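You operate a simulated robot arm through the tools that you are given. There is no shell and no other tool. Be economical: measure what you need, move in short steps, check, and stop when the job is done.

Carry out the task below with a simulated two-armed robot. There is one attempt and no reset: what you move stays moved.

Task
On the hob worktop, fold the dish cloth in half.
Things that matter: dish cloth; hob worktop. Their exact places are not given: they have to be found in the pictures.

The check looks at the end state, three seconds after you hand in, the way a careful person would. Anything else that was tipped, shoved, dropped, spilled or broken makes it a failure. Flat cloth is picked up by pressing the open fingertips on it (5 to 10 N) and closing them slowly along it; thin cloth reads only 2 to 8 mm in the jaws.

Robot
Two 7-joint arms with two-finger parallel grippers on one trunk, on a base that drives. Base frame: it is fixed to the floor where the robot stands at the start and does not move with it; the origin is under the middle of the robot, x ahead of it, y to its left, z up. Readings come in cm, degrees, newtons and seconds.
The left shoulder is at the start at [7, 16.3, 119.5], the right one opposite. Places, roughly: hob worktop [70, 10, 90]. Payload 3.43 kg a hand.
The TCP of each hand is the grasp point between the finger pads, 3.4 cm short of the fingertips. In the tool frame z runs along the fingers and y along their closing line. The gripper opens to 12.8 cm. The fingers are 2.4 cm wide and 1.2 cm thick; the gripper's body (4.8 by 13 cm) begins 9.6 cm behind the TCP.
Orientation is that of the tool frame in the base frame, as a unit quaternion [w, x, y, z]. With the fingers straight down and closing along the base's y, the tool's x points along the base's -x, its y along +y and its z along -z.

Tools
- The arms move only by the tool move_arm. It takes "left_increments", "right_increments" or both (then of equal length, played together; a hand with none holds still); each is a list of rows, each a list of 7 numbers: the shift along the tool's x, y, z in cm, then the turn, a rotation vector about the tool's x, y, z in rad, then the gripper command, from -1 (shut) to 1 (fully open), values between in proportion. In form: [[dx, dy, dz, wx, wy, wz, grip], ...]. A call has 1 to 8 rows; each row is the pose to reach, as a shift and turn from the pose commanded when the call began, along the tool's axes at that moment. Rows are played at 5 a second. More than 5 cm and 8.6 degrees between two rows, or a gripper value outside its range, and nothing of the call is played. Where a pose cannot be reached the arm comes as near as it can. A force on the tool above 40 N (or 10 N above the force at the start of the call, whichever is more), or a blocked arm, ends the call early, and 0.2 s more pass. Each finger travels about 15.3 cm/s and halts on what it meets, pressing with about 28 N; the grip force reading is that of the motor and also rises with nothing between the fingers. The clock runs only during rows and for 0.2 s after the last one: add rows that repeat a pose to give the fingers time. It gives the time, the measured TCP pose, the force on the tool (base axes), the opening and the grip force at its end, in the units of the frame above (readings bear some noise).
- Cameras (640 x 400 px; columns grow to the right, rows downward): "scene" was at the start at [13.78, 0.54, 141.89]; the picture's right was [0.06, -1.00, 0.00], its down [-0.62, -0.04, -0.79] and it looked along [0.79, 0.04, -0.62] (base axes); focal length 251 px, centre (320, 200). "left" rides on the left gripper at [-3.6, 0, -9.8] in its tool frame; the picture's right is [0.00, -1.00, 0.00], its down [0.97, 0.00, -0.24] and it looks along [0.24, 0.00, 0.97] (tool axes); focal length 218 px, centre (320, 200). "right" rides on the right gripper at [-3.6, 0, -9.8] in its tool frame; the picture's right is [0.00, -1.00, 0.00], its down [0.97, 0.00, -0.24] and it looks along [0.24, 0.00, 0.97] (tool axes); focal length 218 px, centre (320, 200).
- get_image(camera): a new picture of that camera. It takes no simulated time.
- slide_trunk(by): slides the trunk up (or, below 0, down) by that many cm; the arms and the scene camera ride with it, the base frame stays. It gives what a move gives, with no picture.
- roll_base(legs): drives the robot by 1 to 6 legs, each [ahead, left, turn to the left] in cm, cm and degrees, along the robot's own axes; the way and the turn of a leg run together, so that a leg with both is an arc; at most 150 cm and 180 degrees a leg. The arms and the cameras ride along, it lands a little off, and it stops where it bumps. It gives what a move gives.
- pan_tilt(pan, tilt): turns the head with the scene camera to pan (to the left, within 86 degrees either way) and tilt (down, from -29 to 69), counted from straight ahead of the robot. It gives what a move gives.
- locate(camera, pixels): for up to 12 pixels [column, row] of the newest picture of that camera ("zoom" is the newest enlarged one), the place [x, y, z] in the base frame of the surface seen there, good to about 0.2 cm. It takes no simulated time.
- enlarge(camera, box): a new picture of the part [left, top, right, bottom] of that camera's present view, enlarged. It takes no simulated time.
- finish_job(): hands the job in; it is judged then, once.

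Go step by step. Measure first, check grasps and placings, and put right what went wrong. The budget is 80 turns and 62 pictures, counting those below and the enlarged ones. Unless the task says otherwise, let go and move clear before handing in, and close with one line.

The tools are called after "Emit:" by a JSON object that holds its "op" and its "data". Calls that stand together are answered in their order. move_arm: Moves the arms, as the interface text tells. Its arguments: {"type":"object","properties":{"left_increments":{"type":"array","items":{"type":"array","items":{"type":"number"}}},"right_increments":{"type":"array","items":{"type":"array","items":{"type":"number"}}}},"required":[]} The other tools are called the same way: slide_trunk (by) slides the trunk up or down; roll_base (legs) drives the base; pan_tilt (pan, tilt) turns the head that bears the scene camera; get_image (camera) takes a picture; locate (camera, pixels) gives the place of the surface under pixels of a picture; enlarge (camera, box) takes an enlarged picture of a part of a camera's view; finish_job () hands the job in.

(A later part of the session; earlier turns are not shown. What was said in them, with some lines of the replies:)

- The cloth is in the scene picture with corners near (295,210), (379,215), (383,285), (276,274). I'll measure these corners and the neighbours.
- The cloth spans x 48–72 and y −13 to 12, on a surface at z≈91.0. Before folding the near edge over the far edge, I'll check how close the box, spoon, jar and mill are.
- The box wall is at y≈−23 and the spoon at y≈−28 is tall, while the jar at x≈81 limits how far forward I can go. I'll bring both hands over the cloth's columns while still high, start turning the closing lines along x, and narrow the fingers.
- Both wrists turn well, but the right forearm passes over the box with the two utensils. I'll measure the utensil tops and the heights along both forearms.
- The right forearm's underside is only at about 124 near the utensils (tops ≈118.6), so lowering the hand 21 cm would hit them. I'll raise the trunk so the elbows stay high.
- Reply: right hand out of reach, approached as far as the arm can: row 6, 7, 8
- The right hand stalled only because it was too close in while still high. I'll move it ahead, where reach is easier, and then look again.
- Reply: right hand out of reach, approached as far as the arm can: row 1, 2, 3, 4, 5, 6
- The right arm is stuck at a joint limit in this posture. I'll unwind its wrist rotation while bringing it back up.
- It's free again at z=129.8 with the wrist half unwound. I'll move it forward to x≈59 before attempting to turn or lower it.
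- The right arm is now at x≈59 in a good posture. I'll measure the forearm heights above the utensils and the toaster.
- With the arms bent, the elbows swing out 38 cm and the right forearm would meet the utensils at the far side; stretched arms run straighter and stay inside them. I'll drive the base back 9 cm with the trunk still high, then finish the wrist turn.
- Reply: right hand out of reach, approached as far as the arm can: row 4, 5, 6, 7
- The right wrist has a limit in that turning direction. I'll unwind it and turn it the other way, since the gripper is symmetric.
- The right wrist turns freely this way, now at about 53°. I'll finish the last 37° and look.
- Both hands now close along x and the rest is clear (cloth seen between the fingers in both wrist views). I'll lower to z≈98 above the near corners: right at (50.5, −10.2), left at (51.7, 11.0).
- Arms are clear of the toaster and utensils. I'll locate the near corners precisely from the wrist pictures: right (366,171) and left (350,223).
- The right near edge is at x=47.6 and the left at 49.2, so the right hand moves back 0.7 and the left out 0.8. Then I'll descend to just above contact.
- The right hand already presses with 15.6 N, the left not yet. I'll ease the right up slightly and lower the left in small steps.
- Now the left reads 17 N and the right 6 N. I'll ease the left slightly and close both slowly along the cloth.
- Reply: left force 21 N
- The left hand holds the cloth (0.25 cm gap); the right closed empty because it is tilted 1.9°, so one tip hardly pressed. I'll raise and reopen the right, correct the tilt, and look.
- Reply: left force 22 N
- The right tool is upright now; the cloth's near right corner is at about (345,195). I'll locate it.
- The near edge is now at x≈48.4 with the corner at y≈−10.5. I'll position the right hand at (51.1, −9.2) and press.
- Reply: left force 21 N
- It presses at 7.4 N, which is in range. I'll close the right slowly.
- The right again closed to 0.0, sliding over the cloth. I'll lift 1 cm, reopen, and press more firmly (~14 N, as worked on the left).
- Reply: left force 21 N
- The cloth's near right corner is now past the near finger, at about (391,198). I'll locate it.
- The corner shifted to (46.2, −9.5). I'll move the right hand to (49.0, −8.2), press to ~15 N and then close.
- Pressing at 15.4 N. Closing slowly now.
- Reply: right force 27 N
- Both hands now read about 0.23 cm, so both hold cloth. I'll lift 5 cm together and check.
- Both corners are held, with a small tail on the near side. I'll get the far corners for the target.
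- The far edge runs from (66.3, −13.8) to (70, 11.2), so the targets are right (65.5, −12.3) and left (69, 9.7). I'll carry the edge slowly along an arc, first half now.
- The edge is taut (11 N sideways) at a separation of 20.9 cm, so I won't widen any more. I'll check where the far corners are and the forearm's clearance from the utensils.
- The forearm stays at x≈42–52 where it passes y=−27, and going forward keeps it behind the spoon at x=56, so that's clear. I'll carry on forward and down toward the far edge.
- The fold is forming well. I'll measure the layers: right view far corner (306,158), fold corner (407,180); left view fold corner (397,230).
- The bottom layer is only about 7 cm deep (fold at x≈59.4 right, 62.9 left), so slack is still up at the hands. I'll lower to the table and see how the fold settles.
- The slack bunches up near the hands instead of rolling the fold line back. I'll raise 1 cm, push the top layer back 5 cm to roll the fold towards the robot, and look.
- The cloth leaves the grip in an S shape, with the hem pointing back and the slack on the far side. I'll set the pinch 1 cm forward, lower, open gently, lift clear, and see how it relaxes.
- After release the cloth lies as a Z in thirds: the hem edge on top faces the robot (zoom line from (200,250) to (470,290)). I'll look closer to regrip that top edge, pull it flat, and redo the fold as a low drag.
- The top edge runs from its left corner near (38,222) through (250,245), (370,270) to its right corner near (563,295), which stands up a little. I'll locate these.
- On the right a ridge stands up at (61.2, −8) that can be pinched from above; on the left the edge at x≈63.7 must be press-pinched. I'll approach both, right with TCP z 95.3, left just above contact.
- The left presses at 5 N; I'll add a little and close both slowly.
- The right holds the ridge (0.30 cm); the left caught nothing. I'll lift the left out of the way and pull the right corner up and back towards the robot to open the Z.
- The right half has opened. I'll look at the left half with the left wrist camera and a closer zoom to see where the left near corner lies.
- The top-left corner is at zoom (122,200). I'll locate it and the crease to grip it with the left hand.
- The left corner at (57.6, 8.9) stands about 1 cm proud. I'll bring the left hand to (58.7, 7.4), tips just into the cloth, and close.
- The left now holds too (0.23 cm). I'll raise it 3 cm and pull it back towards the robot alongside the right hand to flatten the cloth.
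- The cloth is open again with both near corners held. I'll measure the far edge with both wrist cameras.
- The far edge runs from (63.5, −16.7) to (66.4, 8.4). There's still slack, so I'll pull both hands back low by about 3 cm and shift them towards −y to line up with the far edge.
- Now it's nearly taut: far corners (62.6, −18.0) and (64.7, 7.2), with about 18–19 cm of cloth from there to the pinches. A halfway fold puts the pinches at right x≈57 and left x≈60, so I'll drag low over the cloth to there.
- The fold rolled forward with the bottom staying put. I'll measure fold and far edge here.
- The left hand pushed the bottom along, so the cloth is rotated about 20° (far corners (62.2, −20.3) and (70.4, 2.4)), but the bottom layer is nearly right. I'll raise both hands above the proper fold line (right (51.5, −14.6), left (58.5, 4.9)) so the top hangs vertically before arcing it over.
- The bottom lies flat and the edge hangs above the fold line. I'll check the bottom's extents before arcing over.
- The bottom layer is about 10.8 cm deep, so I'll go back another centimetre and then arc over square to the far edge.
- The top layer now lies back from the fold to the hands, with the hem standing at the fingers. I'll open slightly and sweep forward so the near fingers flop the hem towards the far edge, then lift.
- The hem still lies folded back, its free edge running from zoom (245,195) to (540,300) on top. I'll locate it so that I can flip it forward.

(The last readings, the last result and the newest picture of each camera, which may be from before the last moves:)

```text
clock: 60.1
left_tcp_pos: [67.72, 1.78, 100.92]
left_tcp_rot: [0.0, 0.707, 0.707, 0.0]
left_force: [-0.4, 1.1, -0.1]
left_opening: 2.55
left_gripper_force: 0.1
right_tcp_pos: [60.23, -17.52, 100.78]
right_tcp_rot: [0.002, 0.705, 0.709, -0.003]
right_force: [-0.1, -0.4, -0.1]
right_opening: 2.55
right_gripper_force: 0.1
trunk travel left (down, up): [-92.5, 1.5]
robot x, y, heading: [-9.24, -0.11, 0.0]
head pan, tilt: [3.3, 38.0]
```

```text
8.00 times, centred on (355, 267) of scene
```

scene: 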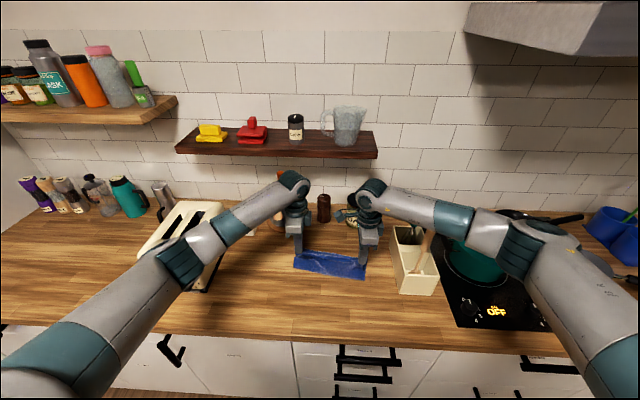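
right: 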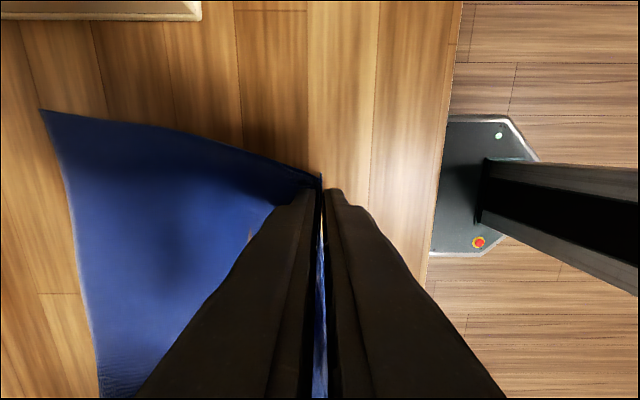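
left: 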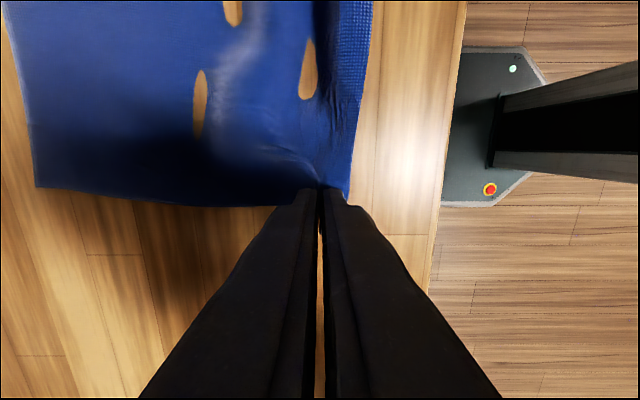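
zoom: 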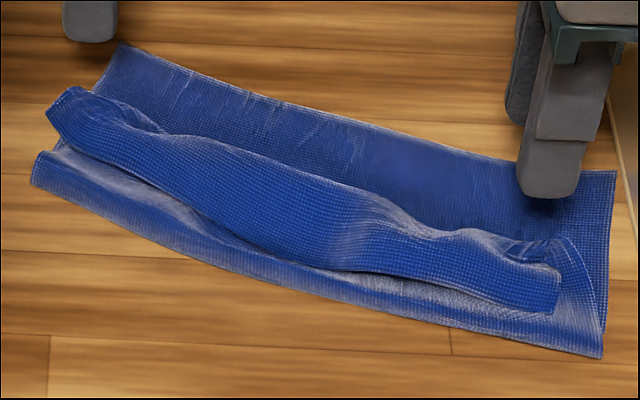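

The picture is clear: the hem (≈3.5 cm) lies folded back on top with its free edge lifted and facing me. I'll close the fingers, set them just on the near side of that edge, and then brush forward to roll it open.

Emit:
{"op": "move_arm", "data": {"right_increments": [[0.8, -1.6, 0, 0, 0, 0, -1], [1.6, -3.2, 0, 0, 0, 0, -1], [2.5, -4.8, 0, 0, 0, 0, -1], [2.5, -4.8, 2, 0, 0, 0, -1], [2.5, -4.8, 4, 0, 0, 0, -1], [2.5, -4.8, 5.3, 0, 0, 0, -1]], "left_increments": [[-0.3, -2, 0, 0, 0, 0, -1], [-0.6, -4, 0, 0, 0, 0, -1], [-1, -6, 0, 0, 0, 0, -1], [-1, -6, 2, 0, 0, 0, -1], [-1, -6, 4, 0, 0, 0, -1], [-1, -6, 5.4, 0, 0, 0, -1]]}}

Emit:
{"op": "move_arm", "data": {"right_increments": [[-0.3, 1.0, 0, 0, 0, 0, -1], [-0.7, 2.0, 0, 0, 0, 0, -1], [-1.0, 3.0, 0, 0, 0, 0, -1], [-1.4, 4.0, -0.1, 0, 0, 0, -1], [-1.7, 5.0, -0.2, 0, 0, 0, -1], [-2.0, 5.8, -0.3, 0, 0, 0, -1], [-2.2, 6.5, -0.5, 0, 0, 0, -1], [-2.2, 6.5, -4, 0, 0, 0, -1]], "left_increments": [[-0.3, 1.0, 0, 0, 0, 0, -1], [-0.7, 2.0, 0, 0, 0, 0, -1], [-1.0, 3.0, 0, 0, 0, 0, -1], [-1.4, 4.0, -0.1, 0, 0, 0, -1], [-1.7, 5.0, -0.2, 0, 0, 0, -1], [-2.0, 5.8, -0.3, 0, 0, 0, -1], [-2.2, 6.5, -0.5, 0, 0, 0, -1], [-2.2, 6.5, -4, 0, 0, 0, -1]]}}

Emit:
{"op": "enlarge", "data": {"camera": "scene", "box": [300, 232, 396, 296]}}

```text
clock: 61.5
left_tcp_pos: [61.69, 0.42, 95.58]
left_tcp_rot: [-0.001, 0.707, 0.707, 0.0]
left_force: [0.0, 1.1, -0.1]
left_opening: 0.01
left_gripper_force: 27.9
right_tcp_pos: [55.54, -15.3, 95.66]
right_tcp_rot: [0.002, 0.705, 0.709, -0.002]
right_force: [0.3, 0.1, 0.9]
right_opening: 0.0
right_gripper_force: 28.2
trunk travel left (down, up): [-92.5, 1.5]
robot x, y, heading: [-9.15, -0.46, 0.2]
head pan, tilt: [3.3, 38.0]
```

```text
clock: 63.3
left_tcp_pos: [67.26, -1.13, 99.91]
left_tcp_rot: [-0.001, 0.707, 0.708, 0.0]
left_force: [-0.2, 0.4, -0.5]
left_opening: 0.0
left_gripper_force: 28.0
left hand out of reach, approached as far as the arm can: row 5, 6, 7, 8
right_tcp_pos: [62.04, -17.19, 99.49]
right_tcp_rot: [0.001, 0.705, 0.709, -0.002]
right_force: [-0.6, 0.3, -0.4]
right_opening: 0.0
right_gripper_force: 27.8
trunk travel left (down, up): [-92.5, 1.5]
robot x, y, heading: [-9.3, 0.18, -0.3]
head pan, tilt: [3.3, 38.0]
```

```text
6.25 times, centred on (348, 264) of scene
```

zoom: 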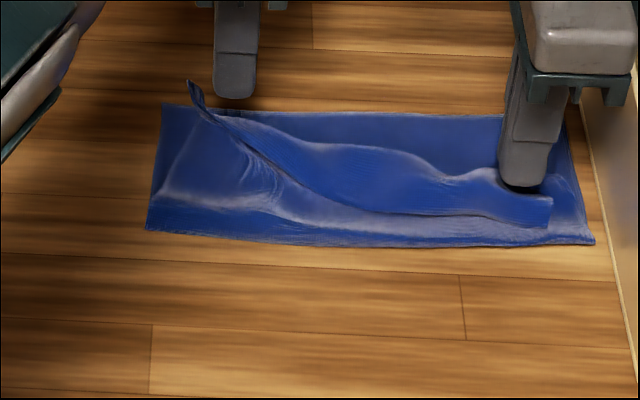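

The left part of the hem flipped forward nicely (edge now at (195,95)); the middle and right are still back. I'll locate those edges for another brush.

Emit:
{"op": "locate", "data": {"camera": "zoom", "pixels": [[195, 90], [165, 108], [150, 228], [592, 240], [300, 185], [370, 210], [450, 216], [548, 222], [550, 202], [510, 190], [330, 115], [575, 130]]}}

```text
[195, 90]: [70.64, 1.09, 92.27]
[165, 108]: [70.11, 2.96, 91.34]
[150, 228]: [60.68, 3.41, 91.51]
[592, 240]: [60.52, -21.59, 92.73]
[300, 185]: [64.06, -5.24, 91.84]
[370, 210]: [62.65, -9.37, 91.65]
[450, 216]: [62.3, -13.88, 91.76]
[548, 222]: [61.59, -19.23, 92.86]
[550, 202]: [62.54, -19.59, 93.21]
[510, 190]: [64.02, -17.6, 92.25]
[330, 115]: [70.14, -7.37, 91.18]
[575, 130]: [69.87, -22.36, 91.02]
```

The brush also pushed the right side of the cloth along, so instead I'll pinch the standing hem edge on the right from above (edge at x≈62.2, y≈−15.5), with the edge inside the jaws.

Emit:
{"op": "move_arm", "data": {"right_increments": [[0.8, 0.5, 0, 0, 0, 0, -0.6], [1.7, 1.0, 0, 0, 0, 0, -0.55], [1.7, 1.0, 2, 0, 0, 0, -0.55], [1.7, 1.0, 3.6, 0, 0, 0, -0.55], [1.7, 1.0, 4.4, 0, 0, 0, -0.55], [1.7, 1.0, 4.4, 0, 0, 0, -0.7], [1.7, 1.0, 4.4, 0, 0, 0, -0.85], [1.7, 1.0, 4.4, 0, 0, 0, -1]], "left_increments": [[0, 0, -1, 0, 0, 0, -1], [0, 0, -2, 0, 0, 0, -1], [0.5, -1, -3, 0, 0, 0, -1], [1, -2, -4, 0, 0, 0, -1], [1.5, -3, -4, 0, 0, 0, -1], [2, -4, -4, 0, 0, 0, -1], [2, -5, -4, 0, 0, 0, -1], [2, -5, -4, 0, 0, 0, -1]]}}

Emit:
{"op": "move_arm", "data": {"right_increments": [[0, 0, 0, 0, 0, 0, -1], [0, 0, -1.5, 0, 0, 0, -1], [0, 0.3, -3, 0, 0, 0, -1]]}}

Emit:
{"op": "enlarge", "data": {"camera": "scene", "box": [300, 222, 396, 286]}}

```text
clock: 65.1
left_tcp_pos: [62.34, 0.63, 103.89]
left_tcp_rot: [0.0, 0.707, 0.707, 0.0]
left_force: [-0.3, 0.5, 0.5]
left_opening: 0.01
left_gripper_force: 27.7
right_tcp_pos: [63.17, -15.54, 95.09]
right_tcp_rot: [0.001, 0.706, 0.708, -0.003]
right_force: [-0.2, -0.4, -0.3]
right_opening: 0.24
right_gripper_force: 27.7
trunk travel left (down, up): [-92.5, 1.5]
robot x, y, heading: [-8.95, 0.11, -0.1]
head pan, tilt: [3.3, 38.0]
```

```text
clock: 65.9
left_tcp_pos: [62.36, 0.7, 103.87]
left_tcp_rot: [-0.001, 0.707, 0.707, 0.0]
left_force: [0.2, 1.0, 0.8]
left_opening: 0.0
left_gripper_force: 28.0
right_tcp_pos: [63.67, -15.6, 98.21]
right_tcp_rot: [0.001, 0.705, 0.709, -0.002]
right_force: [0.2, 0.4, -0.1]
right_opening: 0.27
right_gripper_force: 28.1
trunk travel left (down, up): [-92.5, 1.5]
robot x, y, heading: [-8.81, 0.11, 0.2]
head pan, tilt: [3.3, 38.0]
```

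```text
6.25 times, centred on (348, 254) of scene
```

zoom: 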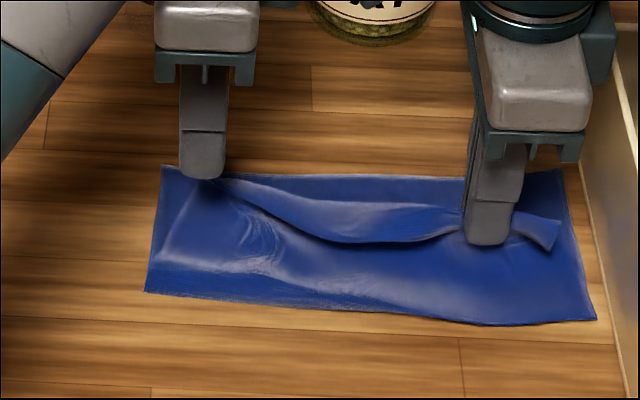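

The right hem edge is now held cleanly and lifts. But finishing at x≈70 would put the right forearm too close to the utensils, so I'll set the hem down, raise both hands and shift the base 8 cm left for clearance.

Emit:
{"op": "move_arm", "data": {"right_increments": [[0, -0.3, 1.5, 0, 0, 0, -1], [0, -0.3, 2.9, 0, 0, 0, -1], [0, -0.3, 2.9, 0, 0, 0, -0.85], [0, -0.3, 2.9, 0, 0, 0, -0.6], [0, -0.3, 0, 0, 0, 0, -0.55], [0, -0.3, -4, 0, 0, 0, -0.55], [0, -0.3, -8, 0, 0, 0, -0.55], [0, -0.3, -12, 0, 0, 0, -0.55]], "left_increments": [[0, 0, 0, 0, 0, 0, -1], [0, -1, -2, 0, 0, 0, -1], [0, -2, -4, 0, 0, 0, -1], [0, -4, -6, 0, 0, 0, -1], [0, -6, -6, 0, 0, 0, -1], [0, -8, -6, 0, 0, 0, -1], [0, -10, -6, 0, 0, 0, -1], [0, -12, -6, 0, 0, 0, -1]]}}

Emit:
{"op": "roll_base", "data": {"legs": [[0, 8, 0]]}}

Emit:
{"op": "enlarge", "data": {"camera": "scene", "box": [270, 190, 430, 290]}}

```text
clock: 67.7
left_tcp_pos: [50.2, 0.67, 109.89]
left_tcp_rot: [0.0, 0.706, 0.708, -0.001]
left_force: [0.0, -1.1, -0.1]
left_opening: 0.02
left_gripper_force: 28.6
right_tcp_pos: [63.13, -15.61, 110.33]
right_tcp_rot: [0.001, 0.705, 0.709, -0.002]
right_force: [-0.3, 0.4, 0.4]
right_opening: 2.88
right_gripper_force: 0.0
trunk travel left (down, up): [-92.5, 1.5]
robot x, y, heading: [-8.94, -0.04, 0.3]
head pan, tilt: [3.3, 38.0]
```

```text
clock: 68.8
left_tcp_pos: [50.47, 7.98, 109.84]
left_tcp_rot: [-0.001, 0.708, 0.706, 0.001]
left_force: [-0.1, -1.8, 0.0]
left_opening: 0.0
left_gripper_force: 27.7
right_tcp_pos: [63.1, -8.46, 110.0]
right_tcp_rot: [0.0, 0.707, 0.708, -0.002]
right_force: [-0.3, -0.5, -0.4]
right_opening: 2.9
right_gripper_force: 0.1
trunk travel left (down, up): [-92.5, 1.5]
robot x, y, heading: [-9.31, 7.84, -0.1]
head pan, tilt: [3.3, 38.0]
```

```text
4.00 times, centred on (350, 240) of scene
```

zoom: 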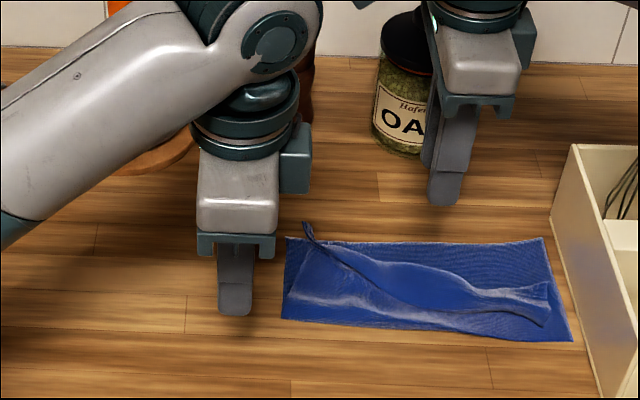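

The base shifted cleanly and the cloth is unchanged. I'll locate the hem edge and the far and fold edges.

Emit:
{"op": "locate", "data": {"camera": "zoom", "pixels": [[540, 322], [500, 314], [440, 302], [400, 290], [360, 262], [306, 228], [545, 243], [290, 240], [285, 315], [570, 338], [520, 290], [430, 275]]}}

```text
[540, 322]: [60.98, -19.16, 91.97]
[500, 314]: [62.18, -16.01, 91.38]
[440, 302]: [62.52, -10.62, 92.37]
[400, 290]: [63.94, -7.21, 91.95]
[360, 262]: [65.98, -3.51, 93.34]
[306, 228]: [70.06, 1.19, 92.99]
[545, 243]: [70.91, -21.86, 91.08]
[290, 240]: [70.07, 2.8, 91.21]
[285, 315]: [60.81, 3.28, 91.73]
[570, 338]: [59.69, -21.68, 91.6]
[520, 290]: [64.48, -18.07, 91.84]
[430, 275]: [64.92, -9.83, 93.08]
```

The bottom is now 11.2 cm deep on the right and 9.3 cm on the left. I'll pinch the hem edge again at (63.0, −16.3).

Emit:
{"op": "move_arm", "data": {"right_increments": [[-3, 0, 0, 0, 0, 0, -0.55], [-6, 0, 0, 0, 0, 0, -0.55], [-7.8, 0, 2, 0, 0, 0, -0.55], [-7.8, -0.1, 5.5, 0, 0, 0, -0.55], [-7.8, -0.1, 9, 0, 0, 0, -0.55], [-7.8, -0.1, 12, 0, 0, 0, -0.55], [-7.8, -0.1, 14, 0, 0, 0, -0.55], [-7.8, -0.1, 14.9, 0, 0, 0, -0.55]]}}

Emit:
{"op": "move_arm", "data": {"right_increments": [[0, 0, 0, 0, 0, 0, -0.65], [0, 0, 0, 0, 0, 0, -0.75], [0, 0, 0, 0, 0, 0, -0.85], [0, 0, 0, 0, 0, 0, -1], [0, 0, 0, 0, 0, 0, -1], [0, 0, -1, 0, 0, 0, -1]]}}

```text
clock: 70.5
left_tcp_pos: [50.39, 8.26, 109.83]
left_tcp_rot: [0.0, 0.709, 0.706, 0.0]
left_force: [-0.6, 0.7, 0.3]
left_opening: 0.01
left_gripper_force: 28.1
right_tcp_pos: [63.01, -15.88, 95.29]
right_tcp_rot: [0.001, 0.706, 0.708, -0.002]
right_force: [-0.1, -0.5, -0.6]
right_opening: 2.86
right_gripper_force: 0.0
trunk travel left (down, up): [-92.5, 1.5]
robot x, y, heading: [-9.18, 8.07, -0.2]
head pan, tilt: [3.3, 38.0]
```

```text
clock: 72.0
left_tcp_pos: [50.34, 8.38, 109.84]
left_tcp_rot: [0.0, 0.709, 0.706, 0.0]
left_force: [-0.4, 0.5, 0.0]
left_opening: 0.02
left_gripper_force: 27.8
right_tcp_pos: [62.94, -15.71, 96.28]
right_tcp_rot: [0.001, 0.706, 0.708, -0.002]
right_force: [0.4, 0.1, -0.3]
right_opening: 0.26
right_gripper_force: 27.9
trunk travel left (down, up): [-92.5, 1.5]
robot x, y, heading: [-9.07, 8.34, -0.2]
head pan, tilt: [3.3, 38.0]
```

Held (0.26 cm). I'll arc the right edge up and over to the far edge at (70.4, −17.5).

Emit:
{"op": "move_arm", "data": {"right_increments": [[0, 0, -2.5, 0, 0, 0, -1], [0, 0, -5, 0, 0, 0, -1], [-0.3, 0.5, -7.5, 0, 0, 0, -1], [-0.7, 2.5, -8, 0, 0, 0, -1], [-1.1, 4.5, -7, 0, 0, 0, -1], [-1.5, 6, -5, 0, 0, 0, -1], [-1.8, 7, -2.5, 0, 0, 0, -1], [-1.8, 7.4, -0.6, 0, 0, 0, -1]]}}

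Emit:
{"op": "enlarge", "data": {"camera": "scene", "box": [280, 200, 430, 290]}}

```text
clock: 73.8
left_tcp_pos: [50.44, 8.43, 109.8]
left_tcp_rot: [0.001, 0.708, 0.706, -0.001]
left_force: [0.0, 0.1, 0.6]
left_opening: 0.0
left_gripper_force: 28.1
right_tcp_pos: [70.4, -17.61, 96.82]
right_tcp_rot: [0.001, 0.706, 0.708, -0.003]
right_force: [0.0, 0.5, -0.4]
right_opening: 0.25
right_gripper_force: 28.2
trunk travel left (down, up): [-92.5, 1.5]
robot x, y, heading: [-8.66, 7.9, -0.3]
head pan, tilt: [3.3, 38.0]
```

```text
4.27 times, centred on (355, 245) of scene
```

zoom: 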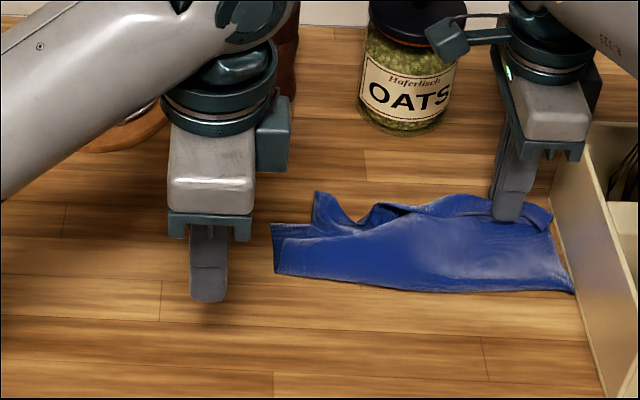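

The top layer now covers the bottom with its right edge at the far edge. I'll measure the layout, then lower and release the right hand.

Emit:
{"op": "locate", "data": {"camera": "zoom", "pixels": [[318, 195], [350, 222], [385, 210], [275, 227], [288, 240], [277, 272], [570, 288], [550, 215], [440, 215], [430, 200], [315, 222]]}}

Emit:
{"op": "move_arm", "data": {"right_increments": [[0, 0, 0.6, 0, 0, 0, -1], [0, 0.2, 1.2, 0, 0, 0, -0.9], [0, 0.4, 1.2, 0, 0, 0, -0.75], [0, 0.8, 1.0, 0, 0, 0, -0.6], [0, 1.0, -0.5, 0, 0, 0, -0.6], [0, 1.0, -3.5, 0, 0, 0, -0.6], [0, 1.0, -7, 0, 0, 0, -0.6]]}}

```text
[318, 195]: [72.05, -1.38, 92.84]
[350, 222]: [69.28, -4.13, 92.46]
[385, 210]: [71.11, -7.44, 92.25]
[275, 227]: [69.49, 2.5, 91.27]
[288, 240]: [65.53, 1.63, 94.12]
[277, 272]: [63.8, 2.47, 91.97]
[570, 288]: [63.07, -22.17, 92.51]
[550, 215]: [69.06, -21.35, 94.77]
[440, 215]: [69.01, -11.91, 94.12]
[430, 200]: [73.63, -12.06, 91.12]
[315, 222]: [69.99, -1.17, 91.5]
```

```text
clock: 75.3
left_tcp_pos: [50.3, 8.19, 109.83]
left_tcp_rot: [0.0, 0.709, 0.706, 0.0]
left_force: [0.1, -0.1, 0.7]
left_opening: 0.03
left_gripper_force: 27.8
right_tcp_pos: [71.54, -17.55, 103.96]
right_tcp_rot: [0.0, 0.706, 0.708, -0.003]
right_force: [-1.3, -0.6, -0.6]
right_opening: 2.56
right_gripper_force: 0.1
right hand out of reach, approached as far as the arm can: row 3, 4, 5
trunk travel left (down, up): [-92.5, 1.5]
robot x, y, heading: [-8.99, 8.02, -0.2]
head pan, tilt: [3.3, 38.0]
```

Released. I'll raise the right hand clear, move the left further back, and look at the result.

Emit:
{"op": "move_arm", "data": {"right_increments": [[0, 0, -3, 0, 0, 0, -0.6], [0, 0, -6, 0, 0, 0, -0.6], [0, -2, -9, 0, 0, 0, -0.6], [0, -4, -12, 0, 0, 0, -0.6]], "left_increments": [[1, 0, -3, 0, 0, 0, -1], [3, 0, -6, 0, 0, 0, -1], [5, 0, -8, 0, 0, 0, -1], [7, 0, -8, 0, 0, 0, -1]]}}

Emit:
{"op": "enlarge", "data": {"camera": "scene", "box": [300, 216, 430, 290]}}

```text
clock: 76.3
left_tcp_pos: [50.26, 15.34, 117.94]
left_tcp_rot: [0.001, 0.709, 0.706, -0.001]
left_force: [0.0, -0.3, 0.2]
left_opening: 0.02
left_gripper_force: 27.9
right_tcp_pos: [67.28, -17.44, 116.24]
right_tcp_rot: [0.001, 0.706, 0.708, -0.002]
right_force: [0.4, 0.7, 0.4]
right_opening: 2.56
right_gripper_force: 0.0
trunk travel left (down, up): [-92.5, 1.5]
robot x, y, heading: [-9.13, 8.12, -0.0]
head pan, tilt: [3.3, 38.0]
```

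```text
4.92 times, centred on (365, 253) of scene
```

zoom: 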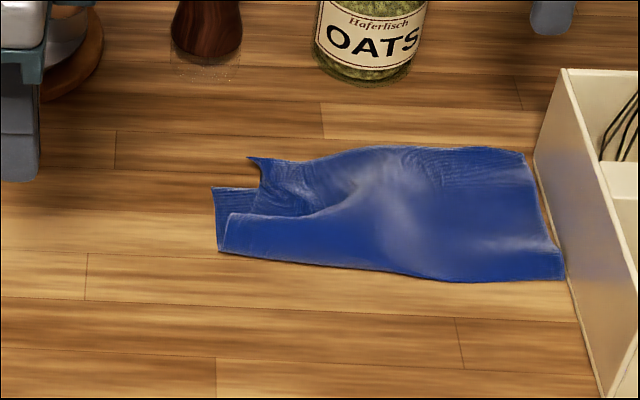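

The fold now looks good: right side aligned, only the left end of the top layer (zoom (250,160)–(270,205)) is slightly drawn in. I'll measure the layout.

Emit:
{"op": "locate", "data": {"camera": "zoom", "pixels": [[252, 160], [214, 190], [222, 248], [232, 218], [260, 190], [310, 210], [350, 152], [440, 152], [522, 154], [560, 275], [430, 278], [400, 215]]}}

```text
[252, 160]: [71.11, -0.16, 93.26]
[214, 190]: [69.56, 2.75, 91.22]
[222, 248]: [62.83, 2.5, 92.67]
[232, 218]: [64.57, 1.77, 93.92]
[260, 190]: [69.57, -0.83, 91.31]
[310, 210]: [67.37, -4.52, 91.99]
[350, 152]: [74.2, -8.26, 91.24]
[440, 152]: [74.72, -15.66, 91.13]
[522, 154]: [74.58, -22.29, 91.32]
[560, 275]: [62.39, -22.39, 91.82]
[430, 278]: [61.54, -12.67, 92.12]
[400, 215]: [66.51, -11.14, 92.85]
```

Right side: fold x≈62, top edge x≈74.6, so an even half. On the left the slack stands in a raised loop at the fold (x≈63–64.6, z 93.9), so I'll pinch that loop with the left hand and draw it back about 3 cm to tighten both layers.

Emit:
{"op": "move_arm", "data": {"left_increments": [[-3, 2.5, 1, 0, 0, 0, -0.55], [-6, 5.3, 3, 0, 0, 0, -0.55], [-9, 8, 5, 0, 0, 0, -0.55], [-12, 10.7, 7, 0, 0, 0, -0.55], [-14.7, 13.4, 9, 0, 0, 0, -0.55], [-14.7, 13.4, 13, 0, 0, 0, -0.55], [-14.7, 13.4, 17, 0, 0, 0, -0.55], [-14.7, 13.4, 20, 0, 0, 0, -0.55]]}}

Emit:
{"op": "move_arm", "data": {"left_increments": [[0, 0, 1.2, 0, 0, 0, -0.55], [0, 0, 2.3, 0, 0, 0, -0.55], [0, 0, 2.3, 0, 0, 0, -0.65], [0, 0, 2.3, 0, 0, 0, -0.75], [0, 0, 2.3, 0, 0, 0, -0.85], [0, 0, 2.3, 0, 0, 0, -0.95], [0, 0, 2.3, 0, 0, 0, -1], [0, 0, 2.3, 0, 0, 0, -1]]}}

```text
clock: 78.2
left_tcp_pos: [63.64, 0.42, 97.81]
left_tcp_rot: [-0.001, 0.708, 0.706, 0.001]
left_force: [-0.3, -0.3, 0.4]
left_opening: 2.88
left_gripper_force: 0.0
right_tcp_pos: [67.53, -17.53, 115.95]
right_tcp_rot: [0.0, 0.706, 0.708, -0.002]
right_force: [-0.2, -0.8, 0.1]
right_opening: 2.56
right_gripper_force: 0.0
trunk travel left (down, up): [-92.5, 1.5]
robot x, y, heading: [-8.93, 7.82, -0.2]
head pan, tilt: [3.3, 38.0]
```

```text
clock: 80.0
left_tcp_pos: [63.46, 0.61, 95.69]
left_tcp_rot: [0.0, 0.708, 0.706, 0.0]
left_force: [-0.8, -0.7, 1.6]
left_opening: 0.24
left_gripper_force: 28.5
left hand out of reach, approached as far as the arm can: row 2, 3, 4, 5, 6, 7, 8
right_tcp_pos: [67.48, -17.47, 116.03]
right_tcp_rot: [0.001, 0.706, 0.708, -0.003]
right_force: [-0.3, 0.9, -0.6]
right_opening: 2.57
right_gripper_force: 0.2
trunk travel left (down, up): [-92.5, 1.5]
robot x, y, heading: [-8.51, 7.94, -0.0]
head pan, tilt: [3.3, 38.0]
```

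It holds the loop (0.24 cm). I'll draw it back 2.8 cm and slightly outward, lower, release and lift clear.

Emit:
{"op": "move_arm", "data": {"left_increments": [[0.2, -0.7, -0.2, 0, 0, 0, -1], [0.4, -1.5, -0.2, 0, 0, 0, -1], [0.7, -2.3, 0, 0, 0, 0, -1], [0.9, -2.9, 0.2, 0, 0, 0, -1], [0.9, -2.9, 0.2, 0, 0, 0, -0.85], [0.9, -2.9, 0.2, 0, 0, 0, -0.65], [0.9, -2.9, -1.5, 0, 0, 0, -0.6], [0.9, -2.9, -5, 0, 0, 0, -0.6]]}}

Emit:
{"op": "move_arm", "data": {"left_increments": [[2, -1, -3, 0, 0, 0, -0.6], [4, -3, -6, 0, 0, 0, -0.6], [6, -5, -9, 0, 0, 0, -0.6], [9, -7, -12, 0, 0, 0, -0.6], [12, -9, -13, 0, 0, 0, -0.6]]}}

Emit:
{"op": "enlarge", "data": {"camera": "scene", "box": [300, 216, 430, 290]}}

```text
clock: 81.8
left_tcp_pos: [60.51, 1.59, 100.74]
left_tcp_rot: [0.0, 0.708, 0.706, 0.0]
left_force: [0.1, -1.1, 0.4]
left_opening: 2.57
left_gripper_force: 0.0
right_tcp_pos: [67.52, -17.44, 115.96]
right_tcp_rot: [0.0, 0.707, 0.707, -0.002]
right_force: [-0.4, 0.0, 0.0]
right_opening: 2.55
right_gripper_force: 0.2
trunk travel left (down, up): [-92.5, 1.5]
robot x, y, heading: [-9.28, 7.72, -0.2]
head pan, tilt: [3.3, 38.0]
```

```text
clock: 83.0
left_tcp_pos: [51.43, 13.85, 113.65]
left_tcp_rot: [0.0, 0.709, 0.705, 0.0]
left_force: [-0.5, 0.7, -0.7]
left_opening: 2.55
left_gripper_force: 0.0
right_tcp_pos: [67.37, -17.26, 116.22]
right_tcp_rot: [0.002, 0.706, 0.708, -0.003]
right_force: [-0.3, 1.0, -0.2]
right_opening: 2.56
right_gripper_force: 0.2
trunk travel left (down, up): [-92.5, 1.5]
robot x, y, heading: [-9.09, 7.89, -0.4]
head pan, tilt: [3.3, 38.0]
```

```text
4.92 times, centred on (365, 253) of scene
```

zoom: 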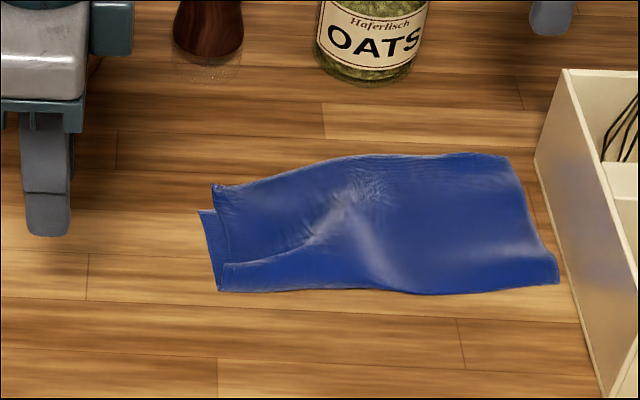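

The cloth is now a neat folded rectangle with the top covering the bottom. I'll check the dimensions.

Emit:
{"op": "locate", "data": {"camera": "zoom", "pixels": [[215, 188], [202, 213], [218, 288], [400, 290], [556, 280], [505, 158], [350, 158], [230, 262], [340, 210], [540, 250]]}}

```text
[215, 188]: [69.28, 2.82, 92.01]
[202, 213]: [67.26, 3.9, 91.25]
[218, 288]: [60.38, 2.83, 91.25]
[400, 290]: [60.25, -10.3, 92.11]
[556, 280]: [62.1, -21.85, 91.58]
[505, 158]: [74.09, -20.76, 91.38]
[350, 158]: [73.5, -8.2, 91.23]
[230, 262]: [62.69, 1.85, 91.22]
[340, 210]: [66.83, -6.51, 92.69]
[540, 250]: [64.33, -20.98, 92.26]
```

The cloth lies folded near the middle: about 25 × 9–13 cm against 25 × 24 cm flat, with the left ends of the layers within about 2 cm. It's flat apart from about 1.5 cm of slack, nothing else looks disturbed, and both hands are open and clear. I'm handing in.

Emit:
{"op": "finish_job", "data": {}}

```text
The job is handed in.
```

The dish cloth is folded in half on the hob worktop, not perfectly square: the layers are about 2 cm apart at the left end and it keeps a little slack. It also ended up several centimetres from where it started, next to the utensil box. Both hands are clear, and I saw nothing else disturbed.
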